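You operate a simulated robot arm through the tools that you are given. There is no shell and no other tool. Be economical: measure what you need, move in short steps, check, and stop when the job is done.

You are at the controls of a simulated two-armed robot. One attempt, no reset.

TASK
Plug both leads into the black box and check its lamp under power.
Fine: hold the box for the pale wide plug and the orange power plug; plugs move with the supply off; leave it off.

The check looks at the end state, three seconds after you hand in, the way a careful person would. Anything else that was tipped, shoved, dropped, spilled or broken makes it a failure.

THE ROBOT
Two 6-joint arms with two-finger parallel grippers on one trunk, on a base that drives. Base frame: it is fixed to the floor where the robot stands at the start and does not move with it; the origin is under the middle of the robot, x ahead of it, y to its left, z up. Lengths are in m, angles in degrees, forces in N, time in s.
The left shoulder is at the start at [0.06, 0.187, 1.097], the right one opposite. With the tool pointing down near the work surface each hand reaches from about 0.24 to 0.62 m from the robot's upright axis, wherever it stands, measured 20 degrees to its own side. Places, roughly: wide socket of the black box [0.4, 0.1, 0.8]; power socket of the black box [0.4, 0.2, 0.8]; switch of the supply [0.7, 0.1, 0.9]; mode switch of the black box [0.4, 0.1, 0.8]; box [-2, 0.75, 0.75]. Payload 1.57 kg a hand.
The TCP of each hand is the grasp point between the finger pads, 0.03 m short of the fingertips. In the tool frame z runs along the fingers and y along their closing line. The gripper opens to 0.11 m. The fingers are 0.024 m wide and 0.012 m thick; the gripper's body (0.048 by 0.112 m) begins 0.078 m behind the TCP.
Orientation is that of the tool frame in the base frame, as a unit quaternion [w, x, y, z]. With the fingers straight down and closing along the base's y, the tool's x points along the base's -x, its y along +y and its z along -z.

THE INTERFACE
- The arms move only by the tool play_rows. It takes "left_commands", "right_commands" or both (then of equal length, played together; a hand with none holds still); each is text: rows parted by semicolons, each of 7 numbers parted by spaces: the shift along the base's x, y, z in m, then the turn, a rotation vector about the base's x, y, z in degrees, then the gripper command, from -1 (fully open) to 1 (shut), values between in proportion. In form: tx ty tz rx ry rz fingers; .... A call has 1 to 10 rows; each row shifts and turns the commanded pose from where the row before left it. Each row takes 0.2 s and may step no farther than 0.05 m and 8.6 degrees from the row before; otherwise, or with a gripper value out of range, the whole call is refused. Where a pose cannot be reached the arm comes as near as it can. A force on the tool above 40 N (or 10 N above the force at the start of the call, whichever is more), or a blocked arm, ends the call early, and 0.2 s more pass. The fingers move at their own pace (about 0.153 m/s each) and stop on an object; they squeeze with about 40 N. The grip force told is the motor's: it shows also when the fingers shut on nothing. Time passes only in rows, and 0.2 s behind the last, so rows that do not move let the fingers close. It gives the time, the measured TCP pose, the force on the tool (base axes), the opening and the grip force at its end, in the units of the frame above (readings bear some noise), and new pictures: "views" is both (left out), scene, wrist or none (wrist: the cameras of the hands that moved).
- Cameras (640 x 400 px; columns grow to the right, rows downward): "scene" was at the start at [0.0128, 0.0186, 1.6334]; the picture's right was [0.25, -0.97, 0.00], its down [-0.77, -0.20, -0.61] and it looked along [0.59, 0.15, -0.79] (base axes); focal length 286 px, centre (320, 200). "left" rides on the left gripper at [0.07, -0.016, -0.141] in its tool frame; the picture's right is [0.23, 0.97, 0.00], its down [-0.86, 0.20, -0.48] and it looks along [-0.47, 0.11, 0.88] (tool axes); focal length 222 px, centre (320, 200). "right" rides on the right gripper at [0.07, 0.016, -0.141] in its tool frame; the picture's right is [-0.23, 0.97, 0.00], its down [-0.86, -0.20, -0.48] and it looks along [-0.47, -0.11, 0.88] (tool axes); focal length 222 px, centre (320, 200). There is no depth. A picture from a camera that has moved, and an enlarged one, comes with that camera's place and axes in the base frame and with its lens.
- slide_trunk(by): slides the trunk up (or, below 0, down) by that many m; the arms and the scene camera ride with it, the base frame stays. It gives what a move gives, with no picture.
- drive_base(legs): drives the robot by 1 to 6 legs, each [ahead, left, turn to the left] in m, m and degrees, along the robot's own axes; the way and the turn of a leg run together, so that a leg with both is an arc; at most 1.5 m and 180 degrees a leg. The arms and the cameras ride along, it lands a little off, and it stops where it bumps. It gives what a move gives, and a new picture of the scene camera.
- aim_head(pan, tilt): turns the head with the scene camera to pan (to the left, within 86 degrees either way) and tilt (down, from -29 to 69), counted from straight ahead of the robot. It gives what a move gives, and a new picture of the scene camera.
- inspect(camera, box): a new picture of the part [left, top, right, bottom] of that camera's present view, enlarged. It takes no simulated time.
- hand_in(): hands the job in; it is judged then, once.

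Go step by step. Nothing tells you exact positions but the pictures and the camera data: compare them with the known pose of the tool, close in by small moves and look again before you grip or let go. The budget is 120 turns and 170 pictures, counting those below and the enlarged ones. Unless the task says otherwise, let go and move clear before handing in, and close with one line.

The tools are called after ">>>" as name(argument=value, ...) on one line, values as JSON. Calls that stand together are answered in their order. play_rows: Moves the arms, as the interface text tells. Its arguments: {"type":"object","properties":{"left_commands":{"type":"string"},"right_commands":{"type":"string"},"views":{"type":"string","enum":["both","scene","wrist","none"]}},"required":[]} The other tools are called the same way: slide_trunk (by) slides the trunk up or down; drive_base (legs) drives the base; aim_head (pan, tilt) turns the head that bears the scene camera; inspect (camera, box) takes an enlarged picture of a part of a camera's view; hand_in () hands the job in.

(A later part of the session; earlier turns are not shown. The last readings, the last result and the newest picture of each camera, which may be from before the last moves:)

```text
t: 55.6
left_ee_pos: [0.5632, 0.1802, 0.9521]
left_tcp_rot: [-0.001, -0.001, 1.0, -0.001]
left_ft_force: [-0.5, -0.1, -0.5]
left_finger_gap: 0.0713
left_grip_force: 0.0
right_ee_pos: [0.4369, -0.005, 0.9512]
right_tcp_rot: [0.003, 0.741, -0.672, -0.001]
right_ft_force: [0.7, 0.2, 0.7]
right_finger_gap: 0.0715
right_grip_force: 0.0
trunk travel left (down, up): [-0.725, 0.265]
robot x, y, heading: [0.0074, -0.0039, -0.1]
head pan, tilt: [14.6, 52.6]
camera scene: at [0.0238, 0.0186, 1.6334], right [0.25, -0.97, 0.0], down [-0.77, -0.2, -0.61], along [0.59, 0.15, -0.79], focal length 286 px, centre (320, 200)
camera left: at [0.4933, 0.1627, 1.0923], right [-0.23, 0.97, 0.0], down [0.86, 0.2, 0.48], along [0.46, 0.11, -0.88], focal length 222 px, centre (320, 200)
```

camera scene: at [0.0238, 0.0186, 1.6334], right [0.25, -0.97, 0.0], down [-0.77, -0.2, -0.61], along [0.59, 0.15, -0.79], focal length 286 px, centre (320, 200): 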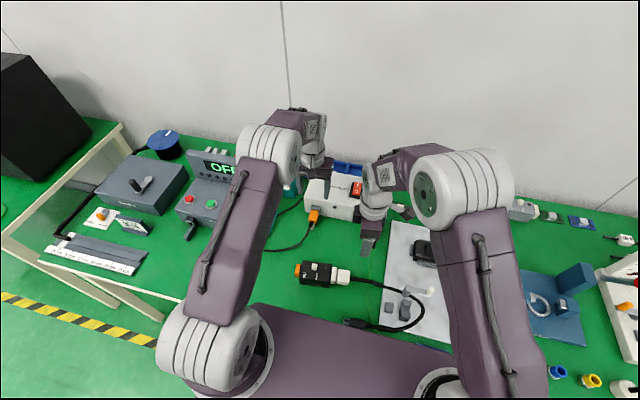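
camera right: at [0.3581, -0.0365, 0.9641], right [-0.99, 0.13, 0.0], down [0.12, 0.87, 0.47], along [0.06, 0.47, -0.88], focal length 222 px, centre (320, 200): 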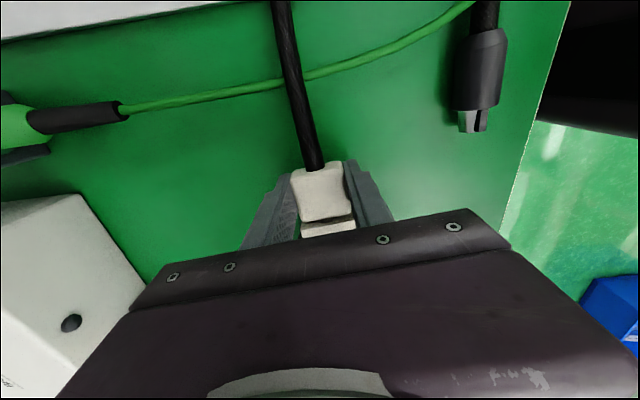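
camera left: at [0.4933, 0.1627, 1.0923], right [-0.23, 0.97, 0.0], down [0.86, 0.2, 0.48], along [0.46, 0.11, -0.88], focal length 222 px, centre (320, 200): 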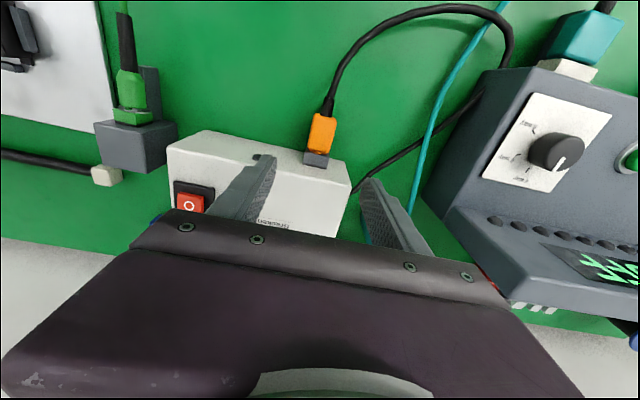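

The orange plug lies just short of the hand in the left view; I'll enlarge to measure.

>>> inspect(camera="left", box=[270, 80, 390, 180])

>>> inspect(camera="scene", box=[290, 180, 350, 230])

```text
4.00 times, centred on (330, 130) of left
camera zoom: at [0.4933, 0.1627, 1.0923], right [-0.23, 0.97, 0.0], down [0.86, 0.2, 0.48], along [0.46, 0.11, -0.88], focal length 888 px, centre (280, 480)
```

zoom: 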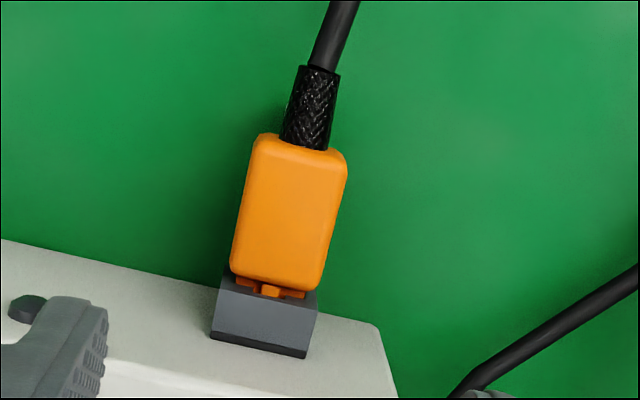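

```text
8.00 times, centred on (320, 205) of scene
camera zoom: at [0.0238, 0.0186, 1.6334], right [0.25, -0.97, 0.0], down [-0.77, -0.2, -0.61], along [0.59, 0.15, -0.79], focal length 2291 px, centre (320, 160)
```

zoom: 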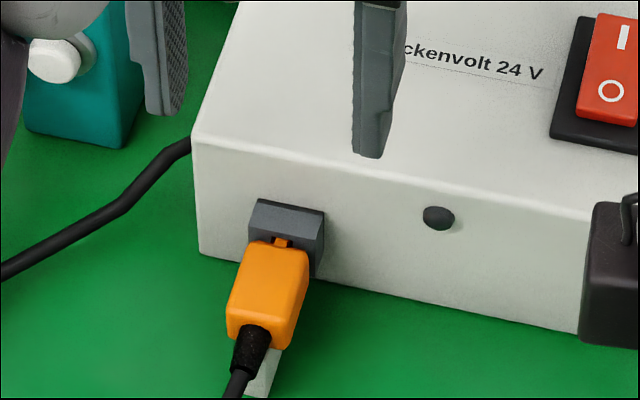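

Its height is uncertain (support post beneath). I'll lower partway and triangulate with a second left-camera view.

>>> play_rows(left_commands="-0.01 -0.001 -0.02 0 0 0 -0.4; -0.008 -0.001 -0.02 0 0 0 -0.4; 0 0 0 0 0 0 -0.4", views="none")

>>> inspect(camera="left", box=[250, 80, 390, 200])

>>> inspect(camera="scene", box=[290, 170, 350, 230])

```text
t: 56.4
left_ee_pos: [0.5447, 0.1765, 0.9112]
left_tcp_rot: [0.001, 0.0, 1.0, -0.001]
left_ft_force: [0.1, -0.1, 0.2]
left_finger_gap: 0.077
left_grip_force: 0.0
right_ee_pos: [0.4367, -0.0052, 0.9506]
right_tcp_rot: [0.002, 0.741, -0.672, 0.0]
right_ft_force: [0.4, 0.4, 0.3]
right_finger_gap: 0.0714
right_grip_force: 0.1
trunk travel left (down, up): [-0.725, 0.265]
robot x, y, heading: [0.0082, 0.0017, 0.0]
head pan, tilt: [14.6, 52.6]
```

```text
3.33 times, centred on (320, 140) of left
camera zoom: at [0.4747, 0.1602, 1.0516], right [-0.23, 0.97, 0.0], down [0.86, 0.2, 0.48], along [0.47, 0.11, -0.88], focal length 740 px, centre (320, 400)
```

zoom: 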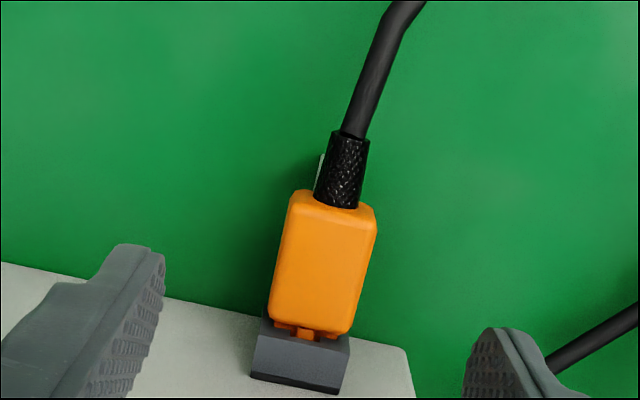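

```text
6.67 times, centred on (320, 200) of scene
camera zoom: at [0.0228, 0.0185, 1.6335], right [0.25, -0.97, 0.0], down [-0.77, -0.2, -0.61], along [0.59, 0.15, -0.79], focal length 1909 px, centre (320, 200)
```

zoom: 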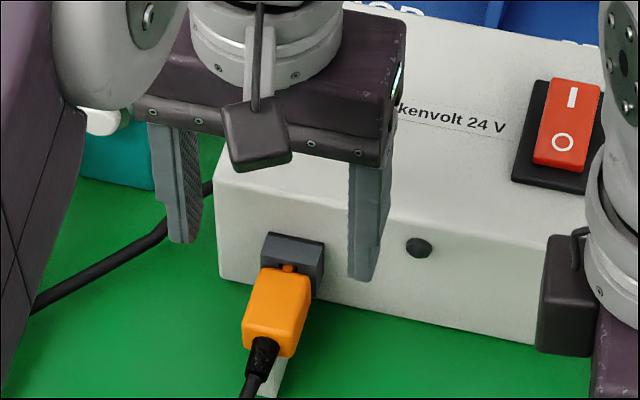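

Triangulated: orange body centre (0.543, 0.177), top z≈0.838, yaw ≈ +4.4°, 26 mm wide. I'll rotate, descend and look before closing.

>>> play_rows(left_commands="-0.004 0 0 0 0 4.4 -0.2; -0.002 0 -0.02 0 0 0 -0.1; 0 0 -0.02 0 0 0 0; 0 0 -0.02 0 0 0 0; 0 0 -0.014 0 0 0 0; 0 0 0 0 0 0 0", views="none")

>>> inspect(camera="left", box=[240, 100, 420, 240])

>>> inspect(camera="scene", box=[290, 170, 350, 230])

```text
t: 57.8
left_ee_pos: [0.5394, 0.1787, 0.837]
left_tcp_rot: [-0.001, -0.038, 0.999, 0.0]
left_ft_force: [-0.6, -0.4, 0.9]
left_finger_gap: 0.0551
left_grip_force: 0.0
right_ee_pos: [0.4367, -0.0046, 0.9498]
right_tcp_rot: [0.002, 0.742, -0.671, 0.0]
right_ft_force: [-0.4, 0.0, -0.3]
right_finger_gap: 0.0714
right_grip_force: 0.2
trunk travel left (down, up): [-0.725, 0.265]
robot x, y, heading: [0.0114, 0.0014, 0.2]
head pan, tilt: [14.6, 52.6]
```

```text
2.86 times, centred on (330, 170) of left
camera zoom: at [0.47, 0.1556, 0.9778], right [-0.3, 0.95, 0.0], down [0.84, 0.27, 0.48], along [0.46, 0.14, -0.88], focal length 635 px, centre (291, 286)
```

zoom: 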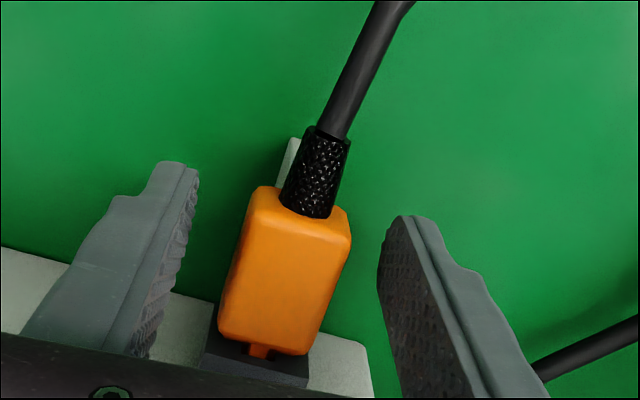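

```text
6.67 times, centred on (320, 200) of scene
camera zoom: at [0.0229, 0.0185, 1.6334], right [0.25, -0.97, 0.0], down [-0.77, -0.2, -0.61], along [0.59, 0.15, -0.79], focal length 1909 px, centre (320, 200)
```

zoom: 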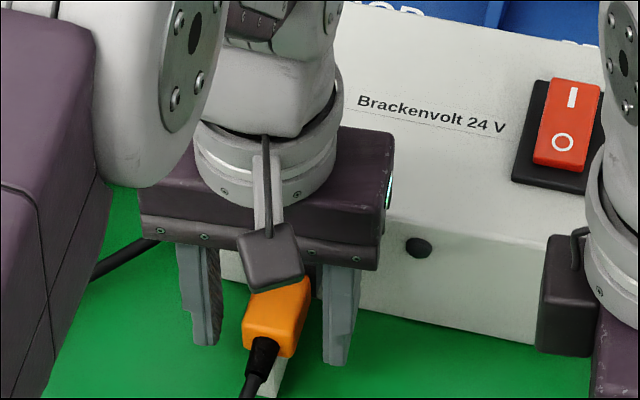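

Yaw matches; shift -3 mm in y, then close on the orange plug.

>>> play_rows(left_commands="0 -0.003 -0.003 0 0 0 0; 0 0 0 0 0 0 0.3; 0 0 0 0 0 0 1; 0 0 0 0 0 0 1; 0 0 0 0 0 0 1", views="none")

>>> inspect(camera="left", box=[240, 100, 420, 240])

```text
t: 59.0
left_ee_pos: [0.5382, 0.1749, 0.8341]
left_tcp_rot: [-0.001, -0.039, 0.999, -0.001]
left_ft_force: [-2.6, 2.7, -0.3]
left_finger_gap: 0.0267
left_grip_force: 37.2
right_ee_pos: [0.4373, -0.0044, 0.9524]
right_tcp_rot: [0.003, 0.741, -0.672, 0.0]
right_ft_force: [-1.1, 0.5, 0.5]
right_finger_gap: 0.0715
right_grip_force: 0.0
trunk travel left (down, up): [-0.725, 0.265]
robot x, y, heading: [0.0094, -0.0009, 0.0]
head pan, tilt: [14.6, 52.6]
```

```text
2.86 times, centred on (330, 170) of left
camera zoom: at [0.4698, 0.1529, 0.975], right [-0.3, 0.95, 0.0], down [0.84, 0.27, 0.48], along [0.46, 0.14, -0.88], focal length 635 px, centre (291, 286)
```

zoom: 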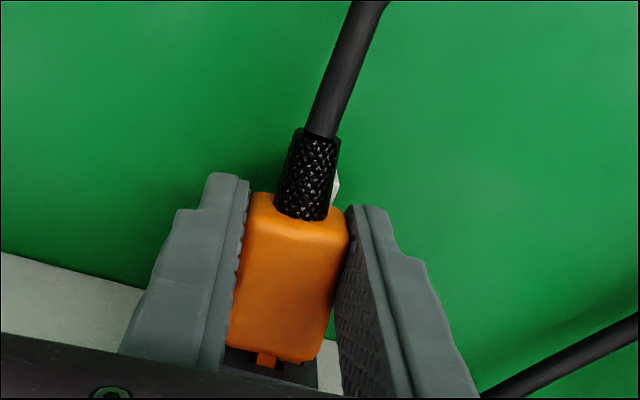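

Gripped. Pulling it straight out along its axis.

>>> play_rows(left_commands="-0.003 -0.0002 0 0 0 0 1; -0.003 -0.0002 0 0 0 0 1; -0.004 -0.0003 0 0 0 0 1; -0.005 -0.0004 0 0 0 0 1; -0.005 -0.0004 0 0 0 0 1; -0.005 -0.0004 0 0 0 0 1; -0.005 -0.0004 0 0 0 0 1", views="wrist")

>>> inspect(camera="left", box=[240, 100, 420, 240])

```text
t: 60.6
left_ee_pos: [0.5074, 0.1724, 0.8351]
left_tcp_rot: [-0.001, -0.039, 0.999, -0.002]
left_ft_force: [-0.6, -0.2, -0.2]
left_finger_gap: 0.0268
left_grip_force: 37.8
right_ee_pos: [0.4367, -0.0043, 0.9514]
right_tcp_rot: [0.003, 0.741, -0.672, 0.0]
right_ft_force: [-0.8, -0.2, 0.0]
right_finger_gap: 0.0714
right_grip_force: 0.1
trunk travel left (down, up): [-0.725, 0.265]
robot x, y, heading: [0.0105, 0.0023, -0.1]
head pan, tilt: [14.6, 52.6]
camera left: at [0.4404, 0.15, 0.9749], right [-0.3, 0.95, 0.0], down [0.84, 0.26, 0.48], along [0.46, 0.14, -0.88], focal length 222 px, centre (320, 200)
```

left: 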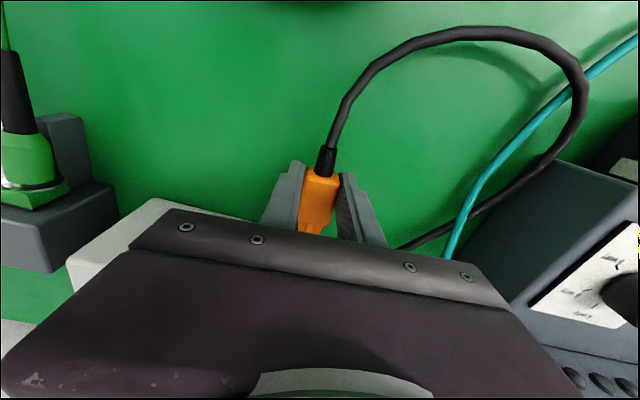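

```text
2.86 times, centred on (330, 170) of left
camera zoom: at [0.4404, 0.15, 0.9749], right [-0.3, 0.95, 0.0], down [0.84, 0.26, 0.48], along [0.46, 0.14, -0.88], focal length 635 px, centre (291, 286)
```

zoom: 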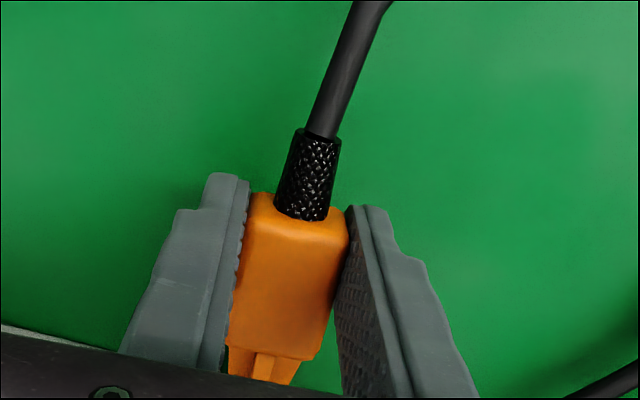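

It came out freely. I'll lift it, drive back 0.07 m, then turn the plug toward the orange socket while the right hand goes over the box.

>>> play_rows(left_commands="-0.01 0 0.02 0 0 0 1; 0 0.01 0.025 0 0 0 1; 0 0.01 0.025 0 0 0 1", views="none")

>>> drive_base(legs=[[-0.07, 0, 0]])

>>> play_rows(left_commands="-0.009 0.007 0 0 0 -8.5 1; -0.009 0.007 0 0 0 -8.5 1; -0.009 0.007 0 0 0 -8.5 1; -0.009 0.007 0 0 0 -8.5 1; -0.009 0.007 0 0 0 -8.5 1; -0.009 0.007 0 0 0 -8.5 1; -0.009 0.007 0 0 0 -8.5 1; -0.009 0.006 0 0 0 -8.5 1; -0.009 0.006 0 0 0 -8.5 1; 0 0 0 0 0 -8.5 1", right_commands="0 0.01 0 1 0.1 0 -0.4; 0 0.01 0 1 0.1 0 -0.4; 0 0.01 0 1 0.1 0 -0.4; 0 0.01 0 1 0.1 0 -0.4; 0 0.01 0 1 0.1 0 -0.4; 0 0.01 0 1 0.1 0 -0.4; 0 0.01 0 1 0.1 0 -0.4; 0 0.01 0 1 0.1 0 -0.4; 0 0.01 0 1 0.1 0 -0.4; 0 0.005 0 1 0.1 0 -0.4")

```text
t: 61.4
left_ee_pos: [0.4973, 0.1924, 0.9035]
left_tcp_rot: [0.0, -0.038, 0.999, 0.0]
left_ft_force: [-0.1, -0.1, 0.2]
left_finger_gap: 0.0266
left_grip_force: 37.2
right_ee_pos: [0.4374, -0.0044, 0.95]
right_tcp_rot: [0.002, 0.741, -0.671, 0.0]
right_ft_force: [0.9, 0.4, -0.8]
right_finger_gap: 0.0716
right_grip_force: 0.0
trunk travel left (down, up): [-0.725, 0.265]
robot x, y, heading: [0.0079, 0.0002, -0.1]
head pan, tilt: [14.6, 52.6]
```

```text
t: 62.4
left_ee_pos: [0.4302, 0.1931, 0.9032]
left_tcp_rot: [0.0, -0.039, 0.999, -0.001]
left_ft_force: [-0.6, -1.0, -1.3]
left_finger_gap: 0.0265
left_grip_force: 37.7
right_ee_pos: [0.3684, -0.0047, 0.9506]
right_tcp_rot: [0.003, 0.741, -0.671, 0.0]
right_ft_force: [0.3, 0.4, -0.4]
right_finger_gap: 0.0714
right_grip_force: 0.0
trunk travel left (down, up): [-0.725, 0.265]
robot x, y, heading: [-0.0608, -0.0003, 0.1]
head pan, tilt: [14.6, 52.6]
camera scene: at [-0.0449, 0.0188, 1.6334], right [0.25, -0.97, 0.0], down [-0.77, -0.2, -0.61], along [0.59, 0.15, -0.8], focal length 286 px, centre (320, 200)
```

scene: 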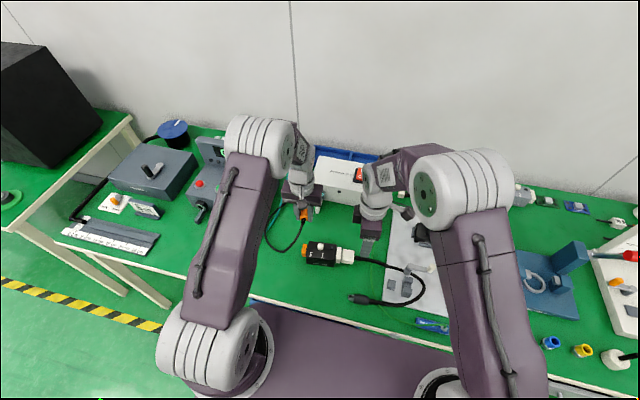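

```text
t: 64.6
left_ee_pos: [0.3472, 0.2544, 0.9038]
left_tcp_rot: [-0.002, 0.647, 0.762, 0.0]
left_ft_force: [0.0, 0.2, -1.0]
left_finger_gap: 0.0269
left_grip_force: 37.3
right_ee_pos: [0.3675, 0.0917, 0.9514]
right_tcp_rot: [-0.056, 0.738, -0.669, -0.066]
right_ft_force: [0.2, -0.4, -0.2]
right_finger_gap: 0.077
right_grip_force: 0.0
trunk travel left (down, up): [-0.725, 0.265]
robot x, y, heading: [-0.0633, -0.0006, 0.0]
head pan, tilt: [14.6, 52.6]
camera scene: at [-0.0467, 0.0185, 1.6334], right [0.25, -0.97, 0.0], down [-0.77, -0.2, -0.61], along [0.59, 0.15, -0.79], focal length 286 px, centre (320, 200)
camera right: at [0.3618, -0.0021, 1.0774], right [-0.99, 0.13, 0.04], down [0.13, 0.78, 0.62], along [0.04, 0.62, -0.79], focal length 222 px, centre (320, 200)
camera left: at [0.3197, 0.3189, 1.0447], right [0.92, 0.38, 0.0], down [0.34, -0.81, 0.48], along [0.18, -0.44, -0.88], focal length 222 px, centre (320, 200)
```

scene: 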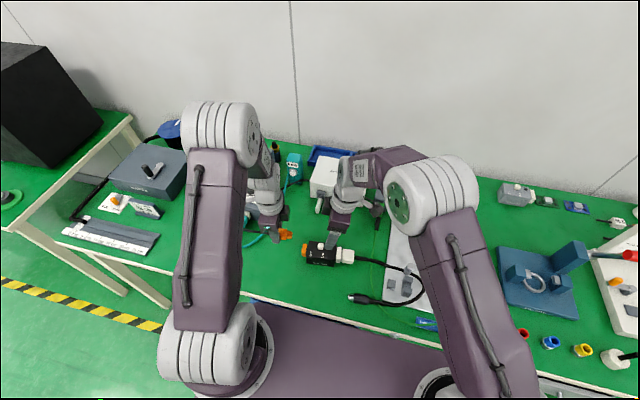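
right: 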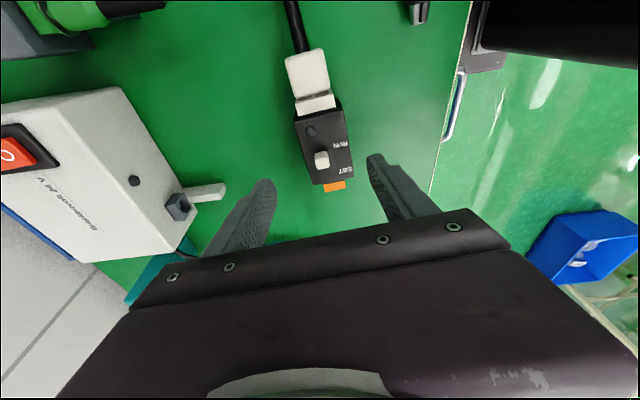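
left: 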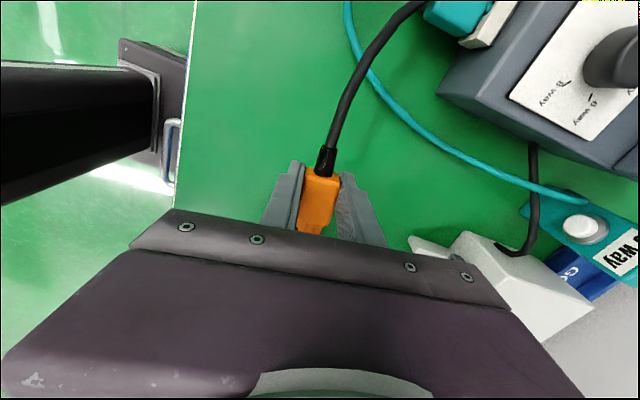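

The orange plug is turned and ready (3.4° still to turn). Now the right hand: measure the box under it.

>>> inspect(camera="right", box=[240, 40, 420, 220])

```text
2.22 times, centred on (330, 130) of right
camera zoom: at [0.3618, -0.0021, 1.0774], right [-0.99, 0.13, 0.04], down [0.13, 0.78, 0.62], along [0.04, 0.62, -0.79], focal length 494 px, centre (298, 356)
```

zoom: 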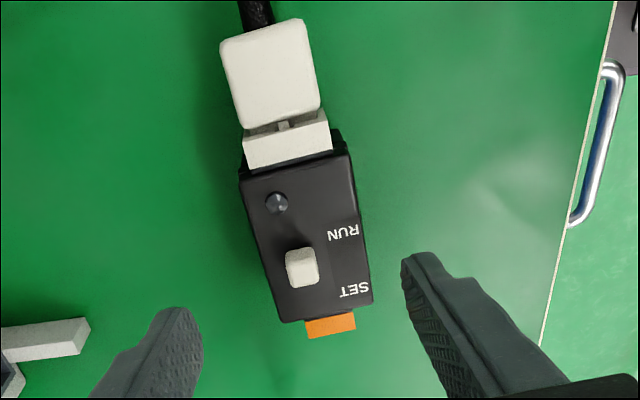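

Box spans y 0.075-0.165 with axis x≈0.360 at y=0.092. Lowering the right hand onto it and closing; the left finishes its turn.

>>> play_rows(right_commands="-0.004 0 -0.02 0 0 0 -0.45; -0.004 0 -0.03 0 0 0 -0.45; 0 0.001 -0.03 0 0 0 -0.45; 0 0.001 -0.03 0 0 0 -0.45; 0 0 -0.019 0 0 0 -0.45; 0 0 0 0 0 0 -0.45", left_commands="0 0 0 0 0 -1.7 1; 0 0 0 0 0 -1.7 1; 0 0 0 0 0 0 1; 0 0 0 0 0 0 1; 0 0 0 0 0 0 1; 0 0 0 0 0 0 1", views="none")

>>> inspect(camera="right", box=[220, 80, 440, 240])

>>> inspect(camera="scene", box=[270, 210, 370, 280])

```text
t: 66.0
left_ee_pos: [0.3467, 0.2545, 0.9038]
left_tcp_rot: [-0.001, 0.668, 0.744, 0.0]
left_ft_force: [0.2, 0.6, -1.0]
left_finger_gap: 0.0267
left_grip_force: 37.4
right_ee_pos: [0.359, 0.0925, 0.8218]
right_tcp_rot: [-0.055, 0.739, -0.669, -0.065]
right_ft_force: [-0.2, 0.4, 0.1]
right_finger_gap: 0.0801
right_grip_force: 0.0
trunk travel left (down, up): [-0.725, 0.265]
robot x, y, heading: [-0.0629, 0.0021, -0.1]
head pan, tilt: [14.6, 52.6]
```

```text
2.50 times, centred on (330, 160) of right
camera zoom: at [0.3531, -0.0004, 0.9478], right [-0.99, 0.13, 0.04], down [0.12, 0.78, 0.62], along [0.04, 0.62, -0.79], focal length 555 px, centre (295, 300)
```

zoom: 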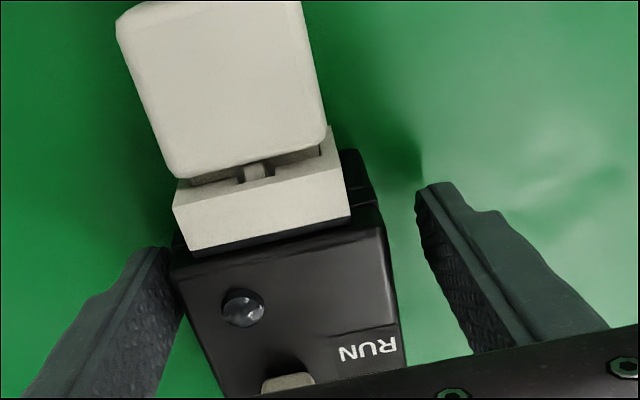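

```text
5.71 times, centred on (320, 245) of scene
camera zoom: at [-0.0471, 0.0186, 1.6334], right [0.25, -0.97, 0.0], down [-0.77, -0.2, -0.61], along [0.59, 0.15, -0.79], focal length 1637 px, centre (320, -57)
```

zoom: 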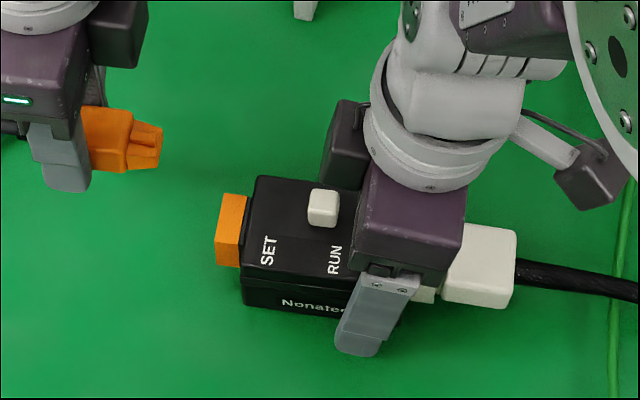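

Box centre is ~4 mm toward +x of the hand; shift and close.

>>> play_rows(right_commands="0.004 0 0 0 0 0 -0.45; 0 0 0 0 0 0 0; 0 0 0 0 0 0 1; 0 0 0 0 0 0 1; 0 0 0 0 0 0 1", views="none")

>>> inspect(camera="scene", box=[280, 215, 350, 275])

>>> inspect(camera="left", box=[270, 140, 390, 240])

```text
t: 67.2
left_ee_pos: [0.3463, 0.254, 0.9047]
left_tcp_rot: [-0.002, 0.669, 0.743, 0.0]
left_ft_force: [0.1, -0.4, -0.4]
left_finger_gap: 0.0268
left_grip_force: 37.5
right_ee_pos: [0.3623, 0.0935, 0.8214]
right_tcp_rot: [-0.056, 0.738, -0.669, -0.066]
right_ft_force: [0.3, -0.1, -0.3]
right_finger_gap: 0.0579
right_grip_force: 40.3
trunk travel left (down, up): [-0.725, 0.265]
robot x, y, heading: [-0.0614, -0.0051, 0.1]
head pan, tilt: [14.6, 52.6]
```

```text
6.67 times, centred on (315, 245) of scene
camera zoom: at [-0.0468, 0.0187, 1.6334], right [0.25, -0.97, 0.0], down [-0.77, -0.2, -0.61], along [0.59, 0.15, -0.79], focal length 1909 px, centre (353, -100)
```

zoom: 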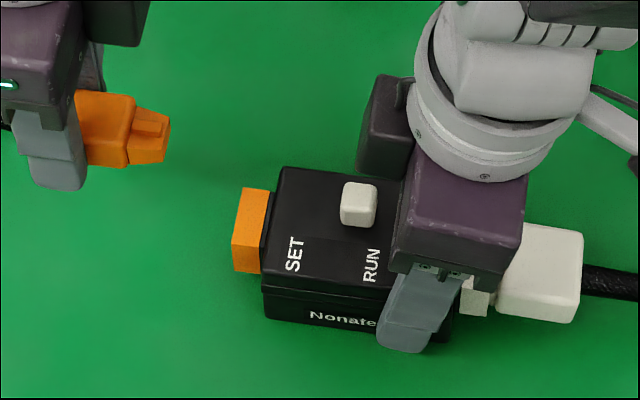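

```text
4.00 times, centred on (330, 190) of left
camera zoom: at [0.3236, 0.3206, 1.0447], right [0.94, 0.33, 0.0], down [0.29, -0.83, 0.48], along [0.15, -0.45, -0.88], focal length 888 px, centre (280, 240)
```

zoom: 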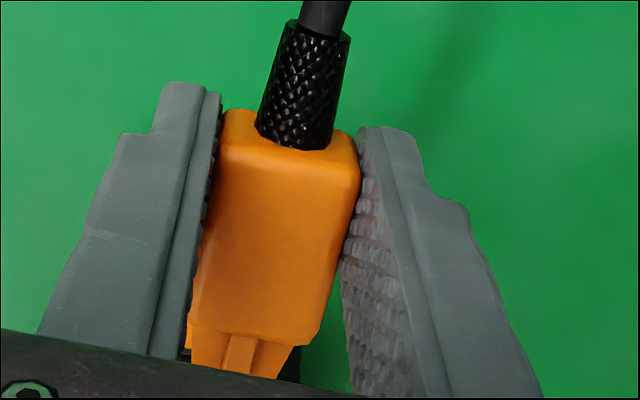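

Box is held by the right hand; its axis is x ≈ 0.3623 - 0.1(y - 0.0935). I'll bring the orange plug down in front of its socket.

>>> play_rows(left_commands="0.0012 -0.01 -0.02 0 0 0 1; 0.0012 -0.012 -0.02 0 0 0 1; 0 0 -0.02 0 0 0 1; 0 0 -0.01 0 0 0 1; 0 0 0 0 0 0 1", views="none")

>>> inspect(camera="scene", box=[288, 230, 328, 265])

>>> inspect(camera="left", box=[280, 160, 360, 230])

```text
t: 68.4
left_ee_pos: [0.3506, 0.231, 0.8333]
left_tcp_rot: [-0.001, 0.669, 0.743, 0.0]
left_ft_force: [0.1, 0.4, -0.2]
left_finger_gap: 0.0269
left_grip_force: 37.7
right_ee_pos: [0.3633, 0.0928, 0.8224]
right_tcp_rot: [-0.056, 0.738, -0.669, -0.065]
right_ft_force: [0.7, -1.1, -0.7]
right_finger_gap: 0.0576
right_grip_force: 39.6
trunk travel left (down, up): [-0.725, 0.265]
robot x, y, heading: [-0.0586, 0.0049, 0.0]
head pan, tilt: [14.6, 52.6]
```

```text
11.43 times, centred on (308, 248) of scene
camera zoom: at [-0.0467, 0.0186, 1.6334], right [0.25, -0.97, 0.0], down [-0.77, -0.2, -0.61], along [0.59, 0.15, -0.79], focal length 3273 px, centre (457, -343)
```

zoom: 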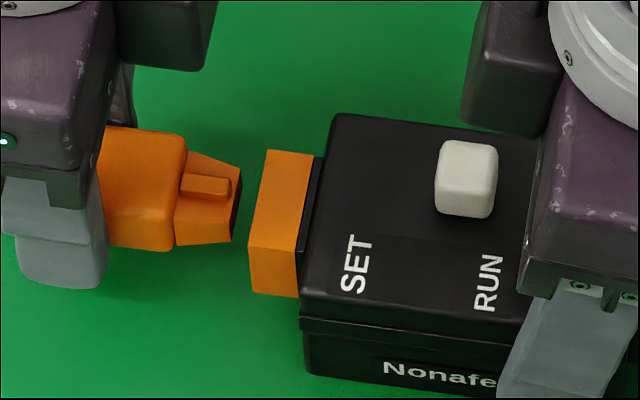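

```text
5.71 times, centred on (320, 195) of left
camera zoom: at [0.3267, 0.2982, 0.9742], right [0.94, 0.33, 0.0], down [0.29, -0.83, 0.48], along [0.15, -0.45, -0.88], focal length 1269 px, centre (320, 229)
```

zoom: 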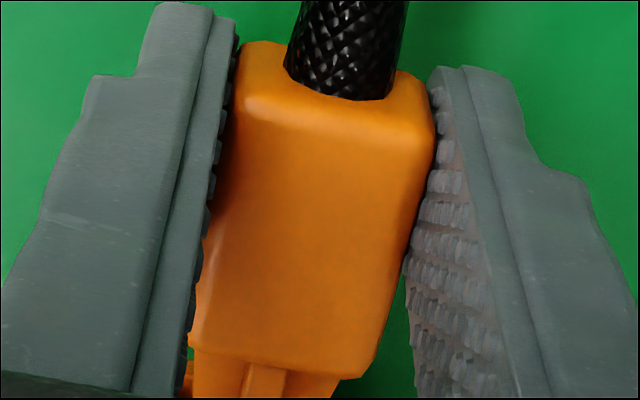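

The left camera can't see past the palm, so I rely on the scene view. Zooming in more.

>>> inspect(camera="scene", box=[296, 238, 314, 256])

>>> inspect(camera="left", box=[270, 200, 350, 245])

```text
16.00 times, centred on (305, 247) of scene
camera zoom: at [-0.0467, 0.0186, 1.6334], right [0.25, -0.97, 0.0], down [-0.77, -0.2, -0.61], along [0.59, 0.15, -0.79], focal length 4583 px, centre (560, -552)
```

zoom: 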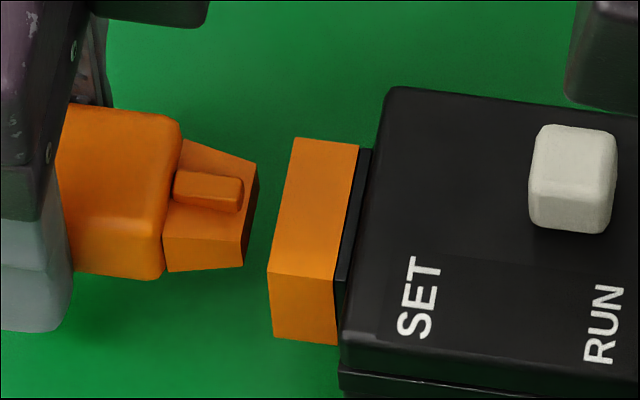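

```text
8.00 times, centred on (310, 222) of left
camera zoom: at [0.3267, 0.2982, 0.9742], right [0.94, 0.33, 0.0], down [0.29, -0.83, 0.48], along [0.15, -0.45, -0.88], focal length 1777 px, centre (400, 20)
```

zoom: 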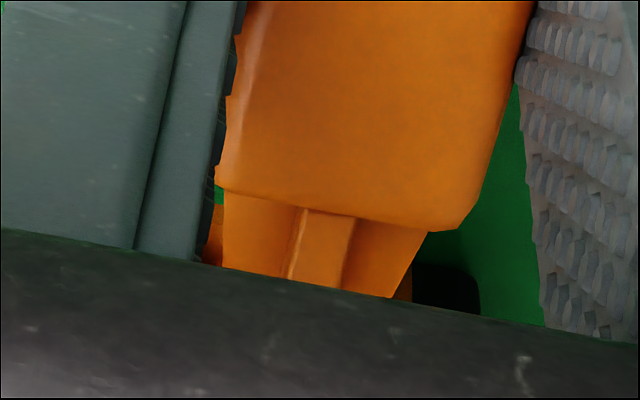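

By comparing nose-tip and mouth centres in the scene view, the plug needs about 5-6 mm down. I'll lower 5 mm and advance 3 mm, then re-check.

>>> play_rows(left_commands="0 0 -0.005 0 0 0 1; 0.0003 -0.003 0 0 0 0 1; 0 0 0 0 0 0 1", views="none")

>>> inspect(camera="scene", box=[296, 238, 314, 256])

>>> inspect(camera="left", box=[270, 200, 350, 245])

```text
t: 69.2
left_ee_pos: [0.3501, 0.2275, 0.8288]
left_tcp_rot: [-0.001, 0.669, 0.743, -0.001]
left_ft_force: [0.1, -0.6, -0.6]
left_finger_gap: 0.027
left_grip_force: 37.4
right_ee_pos: [0.3633, 0.092, 0.8215]
right_tcp_rot: [-0.055, 0.738, -0.669, -0.065]
right_ft_force: [0.2, 0.7, -0.3]
right_finger_gap: 0.0579
right_grip_force: 40.1
trunk travel left (down, up): [-0.725, 0.265]
robot x, y, heading: [-0.0596, -0.001, 0.2]
head pan, tilt: [14.6, 52.6]
```

```text
16.00 times, centred on (305, 247) of scene
camera zoom: at [-0.0467, 0.0186, 1.6334], right [0.25, -0.97, 0.0], down [-0.77, -0.2, -0.61], along [0.59, 0.15, -0.79], focal length 4583 px, centre (560, -552)
```

zoom: 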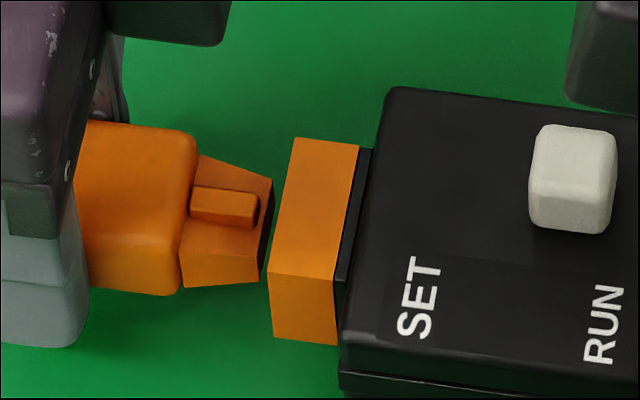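

```text
8.00 times, centred on (310, 222) of left
camera zoom: at [0.3266, 0.2952, 0.9693], right [0.94, 0.33, 0.0], down [0.29, -0.83, 0.48], along [0.15, -0.45, -0.88], focal length 1777 px, centre (400, 20)
```

zoom: 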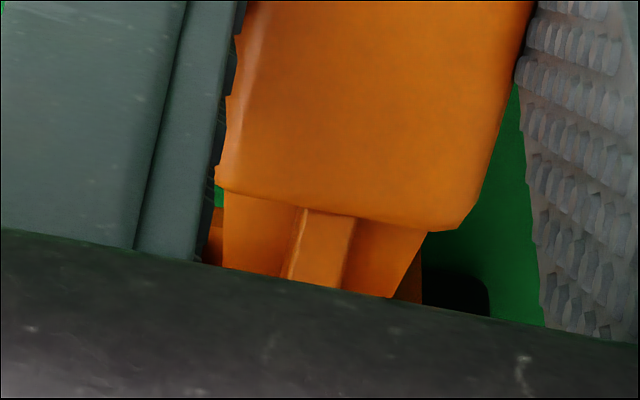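

Evidence from left-arm readings and the left camera suggests the plug is ~2 mm too far +x, and slightly high. I'll shift -1.5 mm x, -1.5 mm z, close the gap to ~1 mm and look.

>>> play_rows(left_commands="-0.0015 0 -0.0015 0 0 0 1; 0.0002 -0.002 0 0 0 0 1; 0 0 0 0 0 0 1", views="none")

>>> inspect(camera="scene", box=[296, 238, 314, 256])

>>> inspect(camera="left", box=[270, 200, 350, 245])

```text
t: 70.0
left_ee_pos: [0.3488, 0.2264, 0.8277]
left_tcp_rot: [-0.001, 0.669, 0.743, 0.0]
left_ft_force: [0.1, 0.0, -0.2]
left_finger_gap: 0.027
left_grip_force: 37.0
right_ee_pos: [0.3632, 0.091, 0.8217]
right_tcp_rot: [-0.055, 0.739, -0.668, -0.065]
right_ft_force: [-0.4, -0.2, 0.5]
right_finger_gap: 0.0579
right_grip_force: 39.2
trunk travel left (down, up): [-0.725, 0.265]
robot x, y, heading: [-0.0606, -0.0002, -0.0]
head pan, tilt: [14.6, 52.6]
```

```text
16.00 times, centred on (305, 247) of scene
camera zoom: at [-0.0467, 0.0187, 1.6334], right [0.25, -0.97, 0.0], down [-0.77, -0.2, -0.61], along [0.59, 0.15, -0.79], focal length 4583 px, centre (560, -552)
```

zoom: 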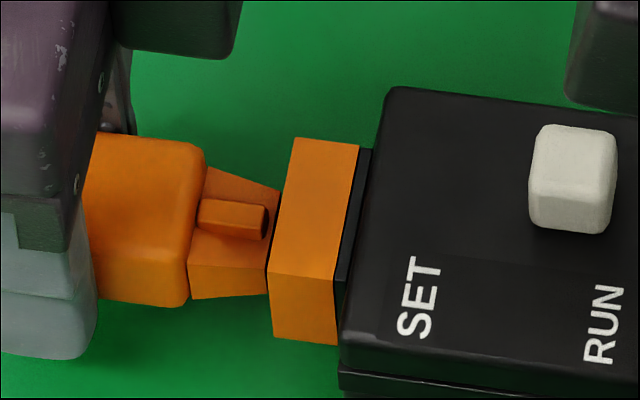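

```text
8.00 times, centred on (310, 222) of left
camera zoom: at [0.3251, 0.2932, 0.9679], right [0.94, 0.33, 0.0], down [0.29, -0.83, 0.48], along [0.15, -0.45, -0.88], focal length 1777 px, centre (400, 20)
```

zoom: 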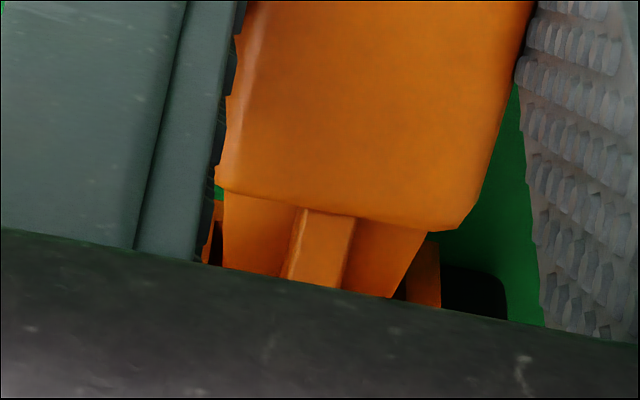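

Now the nose sits between the socket's inner walls on both sides and its height matches. Inserting gently.

>>> play_rows(left_commands="0.0001 -0.0015 0 0 0 0 1; 0.0001 -0.0015 0 0 0 0 1; 0.0002 -0.002 0 0 0 0 1; 0.0002 -0.002 0 0 0 0 1", views="none")

>>> inspect(camera="scene", box=[296, 238, 314, 256])

```text
t: 71.0
left_ee_pos: [0.3481, 0.219, 0.8273]
left_tcp_rot: [-0.001, 0.669, 0.743, 0.0]
left_ft_force: [-0.1, -0.5, 0.3]
left_finger_gap: 0.0268
left_grip_force: 37.1
right_ee_pos: [0.3628, 0.0924, 0.8218]
right_tcp_rot: [-0.056, 0.739, -0.669, -0.065]
right_ft_force: [0.2, 0.2, -0.1]
right_finger_gap: 0.058
right_grip_force: 40.4
trunk travel left (down, up): [-0.725, 0.265]
robot x, y, heading: [-0.0557, 0.0035, -0.2]
head pan, tilt: [14.6, 52.6]
```

```text
16.00 times, centred on (305, 247) of scene
camera zoom: at [-0.0467, 0.0187, 1.6334], right [0.25, -0.97, 0.0], down [-0.77, -0.2, -0.61], along [0.59, 0.15, -0.79], focal length 4583 px, centre (560, -552)
```

zoom: 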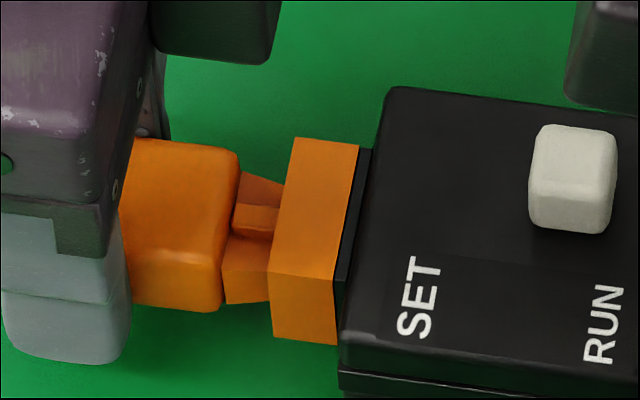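

Sliding in with no force. Continuing.

>>> play_rows(left_commands="0.0002 -0.002 0 0 0 0 1; 0.0001 -0.0015 0 0 0 0 1; 0.0001 -0.0015 0 0 0 0 1; 0 0 0 0 0 0 1", views="none")

>>> inspect(camera="scene", box=[296, 238, 314, 256])

```text
t: 72.0
left_ee_pos: [0.3499, 0.2153, 0.8281]
left_tcp_rot: [-0.002, 0.669, 0.743, 0.001]
left_ft_force: [0.2, 6.9, -5.1]
left_finger_gap: 0.0269
left_grip_force: 37.2
right_ee_pos: [0.3636, 0.0929, 0.8218]
right_tcp_rot: [-0.055, 0.739, -0.668, -0.065]
right_ft_force: [-1.0, -6.8, 4.0]
right_finger_gap: 0.0578
right_grip_force: 39.8
trunk travel left (down, up): [-0.725, 0.265]
robot x, y, heading: [-0.0566, 0.0014, 0.1]
head pan, tilt: [14.6, 52.6]
```

```text
16.00 times, centred on (305, 247) of scene
camera zoom: at [-0.0468, 0.0188, 1.6334], right [0.25, -0.97, 0.0], down [-0.77, -0.2, -0.61], along [0.59, 0.15, -0.79], focal length 4583 px, centre (560, -552)
```

zoom: 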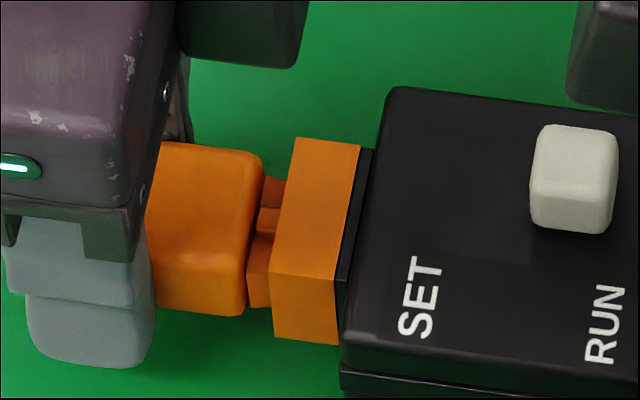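

Contact begins (z -5 N), so I lower 0.7 mm and continue.

>>> play_rows(left_commands="0 0 -0.0008 0 0 0 1; 0.0001 -0.0012 0 0 0 0 1; 0.0001 -0.0012 0 0 0 0 1; 0 0 0 0 0 0 1", views="none")

>>> inspect(camera="scene", box=[296, 238, 314, 256])

```text
t: 73.0
left_ee_pos: [0.3499, 0.2115, 0.8267]
left_tcp_rot: [-0.001, 0.669, 0.743, 0.0]
left_ft_force: [2.9, -0.1, -0.7]
left_finger_gap: 0.0269
left_grip_force: 37.7
right_ee_pos: [0.3622, 0.0926, 0.8221]
right_tcp_rot: [-0.056, 0.739, -0.669, -0.065]
right_ft_force: [-1.9, 1.9, 0.7]
right_finger_gap: 0.0578
right_grip_force: 39.5
trunk travel left (down, up): [-0.725, 0.265]
robot x, y, heading: [-0.0611, -0.0008, -0.2]
head pan, tilt: [14.6, 52.6]
```

```text
16.00 times, centred on (305, 247) of scene
camera zoom: at [-0.0469, 0.019, 1.6334], right [0.25, -0.97, 0.0], down [-0.77, -0.2, -0.61], along [0.59, 0.15, -0.79], focal length 4583 px, centre (560, -552)
```

zoom: 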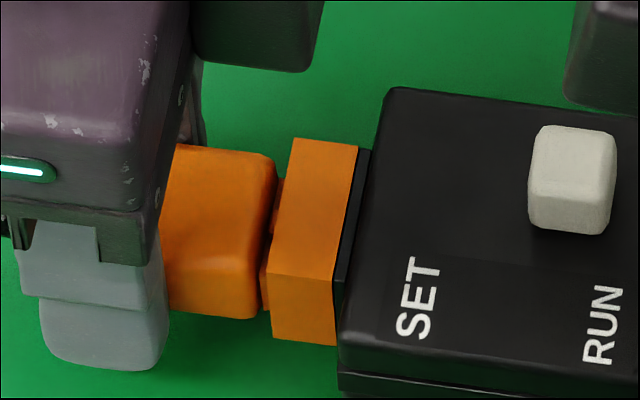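

Force dropped to zero (past a detent?). A bit further until a firm stop.

>>> play_rows(left_commands="-0.0003 -0.001 0 0 0 0 1; 0.0001 -0.001 0 0 0 0 1; 0.0001 -0.001 0 0 0 0 1; 0 0 0 0 0 0 1", views="none")

>>> inspect(camera="scene", box=[296, 238, 314, 256])

```text
t: 74.0
left_ee_pos: [0.3491, 0.2101, 0.8267]
left_tcp_rot: [0.0, 0.669, 0.743, 0.0]
left_ft_force: [4.5, 35.6, 0.6]
left_finger_gap: 0.0265
left_grip_force: 37.9
right_ee_pos: [0.3631, 0.0923, 0.822]
right_tcp_rot: [-0.055, 0.739, -0.668, -0.065]
right_ft_force: [-1.6, -27.4, 10.1]
right_finger_gap: 0.0577
right_grip_force: 39.9
trunk travel left (down, up): [-0.725, 0.265]
robot x, y, heading: [-0.0577, 0.0044, 0.0]
head pan, tilt: [14.6, 52.6]
```

```text
16.00 times, centred on (305, 247) of scene
camera zoom: at [-0.0477, 0.0198, 1.6336], right [0.25, -0.97, 0.0], down [-0.77, -0.2, -0.61], along [0.59, 0.15, -0.79], focal length 4583 px, centre (560, -552)
```

zoom: 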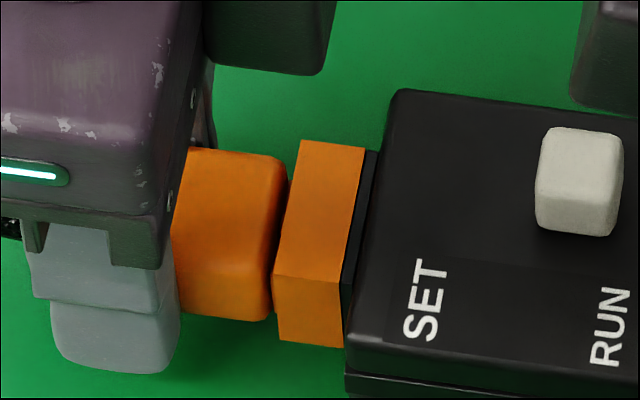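

The orange plug is flush and firmly seated. That shows seated means flush, so the pale plug still needs ~2-3 mm. I'll free the right hand (left still holding the orange plug, push relaxed) and take it back behind the pale plug.

>>> play_rows(left_commands="0 0.002 0 0 0 0 1; 0 0.002 0 0 0 0 1; 0 0 0 0 0 0 1; 0 0 0 0 0 0 1; 0 0 0 0 0 0 1; 0 0 0 0 0 0 1; 0 0 0 0 0 0 1; 0 0 0 0 0 0 1", right_commands="0 0 0 0 0 0 1; 0 0 0 0 0 0 1; 0 0 0 0 0 0 0; 0 0 0 0 0 0 -0.45; 0 0 0.02 0 0 0 -0.45; 0 0 0.03 0 0 0 -0.45; 0 0 0.04 0 0 0 -0.45; 0 -0.01 0.04 -2 -0.2 0 -0.4", views="none")

>>> play_rows(right_commands="0.002 -0.015 0 -2 -0.2 0 0; 0.002 -0.02 0 -2 -0.2 0 0; 0.002 -0.02 0 -2 -0.2 0 0; 0.002 -0.02 0 -2 -0.2 0 0; 0 -0.018 0 0 0 0 0; 0 0 -0.03 0 0 0 0; 0 0 -0.03 0 0 0 0; 0 0 -0.03 0 0 0 0; 0 0 -0.02 0 0 0 0", views="none")

>>> play_rows(left_commands="0 0 0 0 0 0 0.3; 0 0 0 0 0 0 0.1; 0 0 0 0 0 0 0.1; 0.001 -0.01 0 0 0 0 0.1; 0.001 -0.01 -0.001 0 0 0 0.1; 0.0005 -0.006 -0.002 0 0 0 0.1", views="scene")

>>> inspect(camera="scene", box=[280, 220, 370, 285])

```text
t: 75.8
left_ee_pos: [0.3492, 0.2142, 0.8265]
left_tcp_rot: [-0.001, 0.669, 0.743, 0.0]
left_ft_force: [-1.2, 0.7, -1.4]
left_finger_gap: 0.0266
left_grip_force: 37.9
right_ee_pos: [0.3627, 0.0814, 0.9516]
right_tcp_rot: [-0.043, 0.74, -0.67, -0.052]
right_ft_force: [-0.7, -0.5, 0.1]
right_finger_gap: 0.0772
right_grip_force: 0.1
trunk travel left (down, up): [-0.725, 0.265]
robot x, y, heading: [-0.0574, 0.0012, -0.1]
head pan, tilt: [14.6, 52.6]
```

```text
t: 77.8
left_ee_pos: [0.3504, 0.2124, 0.8258]
left_tcp_rot: [-0.001, 0.669, 0.743, 0.0]
left_ft_force: [0.5, 0.9, -0.8]
left_finger_gap: 0.0269
left_grip_force: 37.4
right_ee_pos: [0.372, -0.0113, 0.841]
right_tcp_rot: [0.003, 0.742, -0.671, 0.0]
right_ft_force: [-0.5, 0.4, -0.6]
right_finger_gap: 0.0549
right_grip_force: 0.0
trunk travel left (down, up): [-0.725, 0.265]
robot x, y, heading: [-0.0561, -0.0032, 0.3]
head pan, tilt: [14.6, 52.6]
```

```text
t: 79.2
left_ee_pos: [0.3523, 0.187, 0.8257]
left_tcp_rot: [-0.001, 0.669, 0.743, 0.0]
left_ft_force: [-0.2, 0.1, 1.3]
left_finger_gap: 0.0496
left_grip_force: 0.1
right_ee_pos: [0.3722, -0.011, 0.8424]
right_tcp_rot: [0.003, 0.742, -0.671, 0.001]
right_ft_force: [0.4, 0.4, -0.5]
right_finger_gap: 0.0548
right_grip_force: 0.1
trunk travel left (down, up): [-0.725, 0.265]
robot x, y, heading: [-0.0584, -0.0021, -0.1]
head pan, tilt: [14.6, 52.6]
camera scene: at [-0.0469, 0.0185, 1.6334], right [0.25, -0.97, 0.0], down [-0.77, -0.2, -0.61], along [0.59, 0.15, -0.79], focal length 286 px, centre (320, 200)
```

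scene: 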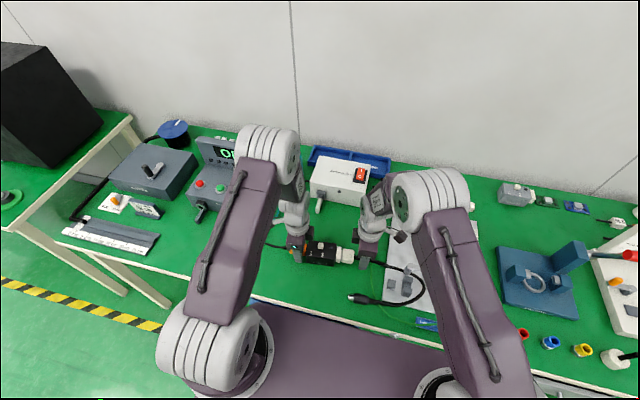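

```text
6.15 times, centred on (325, 252) of scene
camera zoom: at [-0.0469, 0.0185, 1.6334], right [0.25, -0.97, 0.0], down [-0.77, -0.2, -0.61], along [0.59, 0.15, -0.79], focal length 1762 px, centre (289, -123)
```

zoom: 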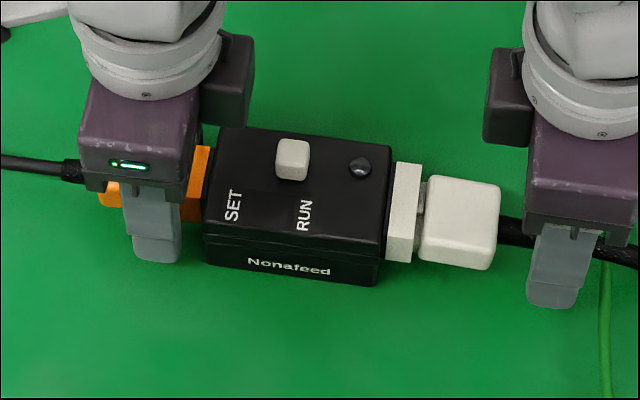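

Orange stays in. Left: contact the end face and grip the orange socket; right: lower behind the pale plug, straddle the cable and approach.

>>> play_rows(left_commands="0.0005 -0.005 -0.002 0 0 0 0.2; 0.0003 -0.003 -0.001 0 0 0 0.2; 0.0002 -0.0022 0 0 0 0 0.2; 0 0 0 0 0 0 1; 0 0 0 0 0 0 1; 0 0 0 0 0 0 1; 0 0 0 0 0 0 1", right_commands="0 0 -0.018 0 0 0 0; 0 0 0 0 0 0 0.4; 0 0 0 0 0 0 0.65; 0 0 0 0 0 0 0.65; -0.0003 0.004 0 0 0 0 0.65; -0.0003 0.004 0 0 0 0 0.65; -0.0003 0.003 0 0 0 0 0.65", views="none")

>>> play_rows(right_commands="-0.0002 0.002 0 0 0 0 0.65; -0.0002 0.0015 0 0 0 0 0.65; -0.0001 0.001 0 0 0 0 0.65; -0.0001 0.001 0 0 0 0 0.65; -0.0001 0.001 0 0 0 0 0.65", views="none")

```text
t: 80.8
left_ee_pos: [0.3533, 0.1778, 0.821]
left_tcp_rot: [-0.001, 0.669, 0.743, 0.0]
left_ft_force: [0.9, 0.0, 2.7]
left_finger_gap: 0.0297
left_grip_force: 38.7
right_ee_pos: [0.3717, 0.0007, 0.8248]
right_tcp_rot: [0.002, 0.741, -0.671, 0.001]
right_ft_force: [0.1, 0.1, 0.0]
right_finger_gap: 0.0191
right_grip_force: 0.1
trunk travel left (down, up): [-0.725, 0.265]
robot x, y, heading: [-0.0606, -0.0002, -0.1]
head pan, tilt: [14.6, 52.6]
```

```text
t: 82.0
left_ee_pos: [0.3533, 0.1764, 0.8205]
left_tcp_rot: [-0.001, 0.67, 0.743, 0.001]
left_ft_force: [1.9, 10.1, 3.3]
left_finger_gap: 0.0299
left_grip_force: 39.0
right_ee_pos: [0.3717, 0.0064, 0.8237]
right_tcp_rot: [0.004, 0.741, -0.671, -0.001]
right_ft_force: [3.5, -11.5, 4.8]
right_finger_gap: 0.0196
right_grip_force: 0.0
trunk travel left (down, up): [-0.725, 0.265]
robot x, y, heading: [-0.0605, 0.0016, -0.2]
head pan, tilt: [14.6, 52.6]
```

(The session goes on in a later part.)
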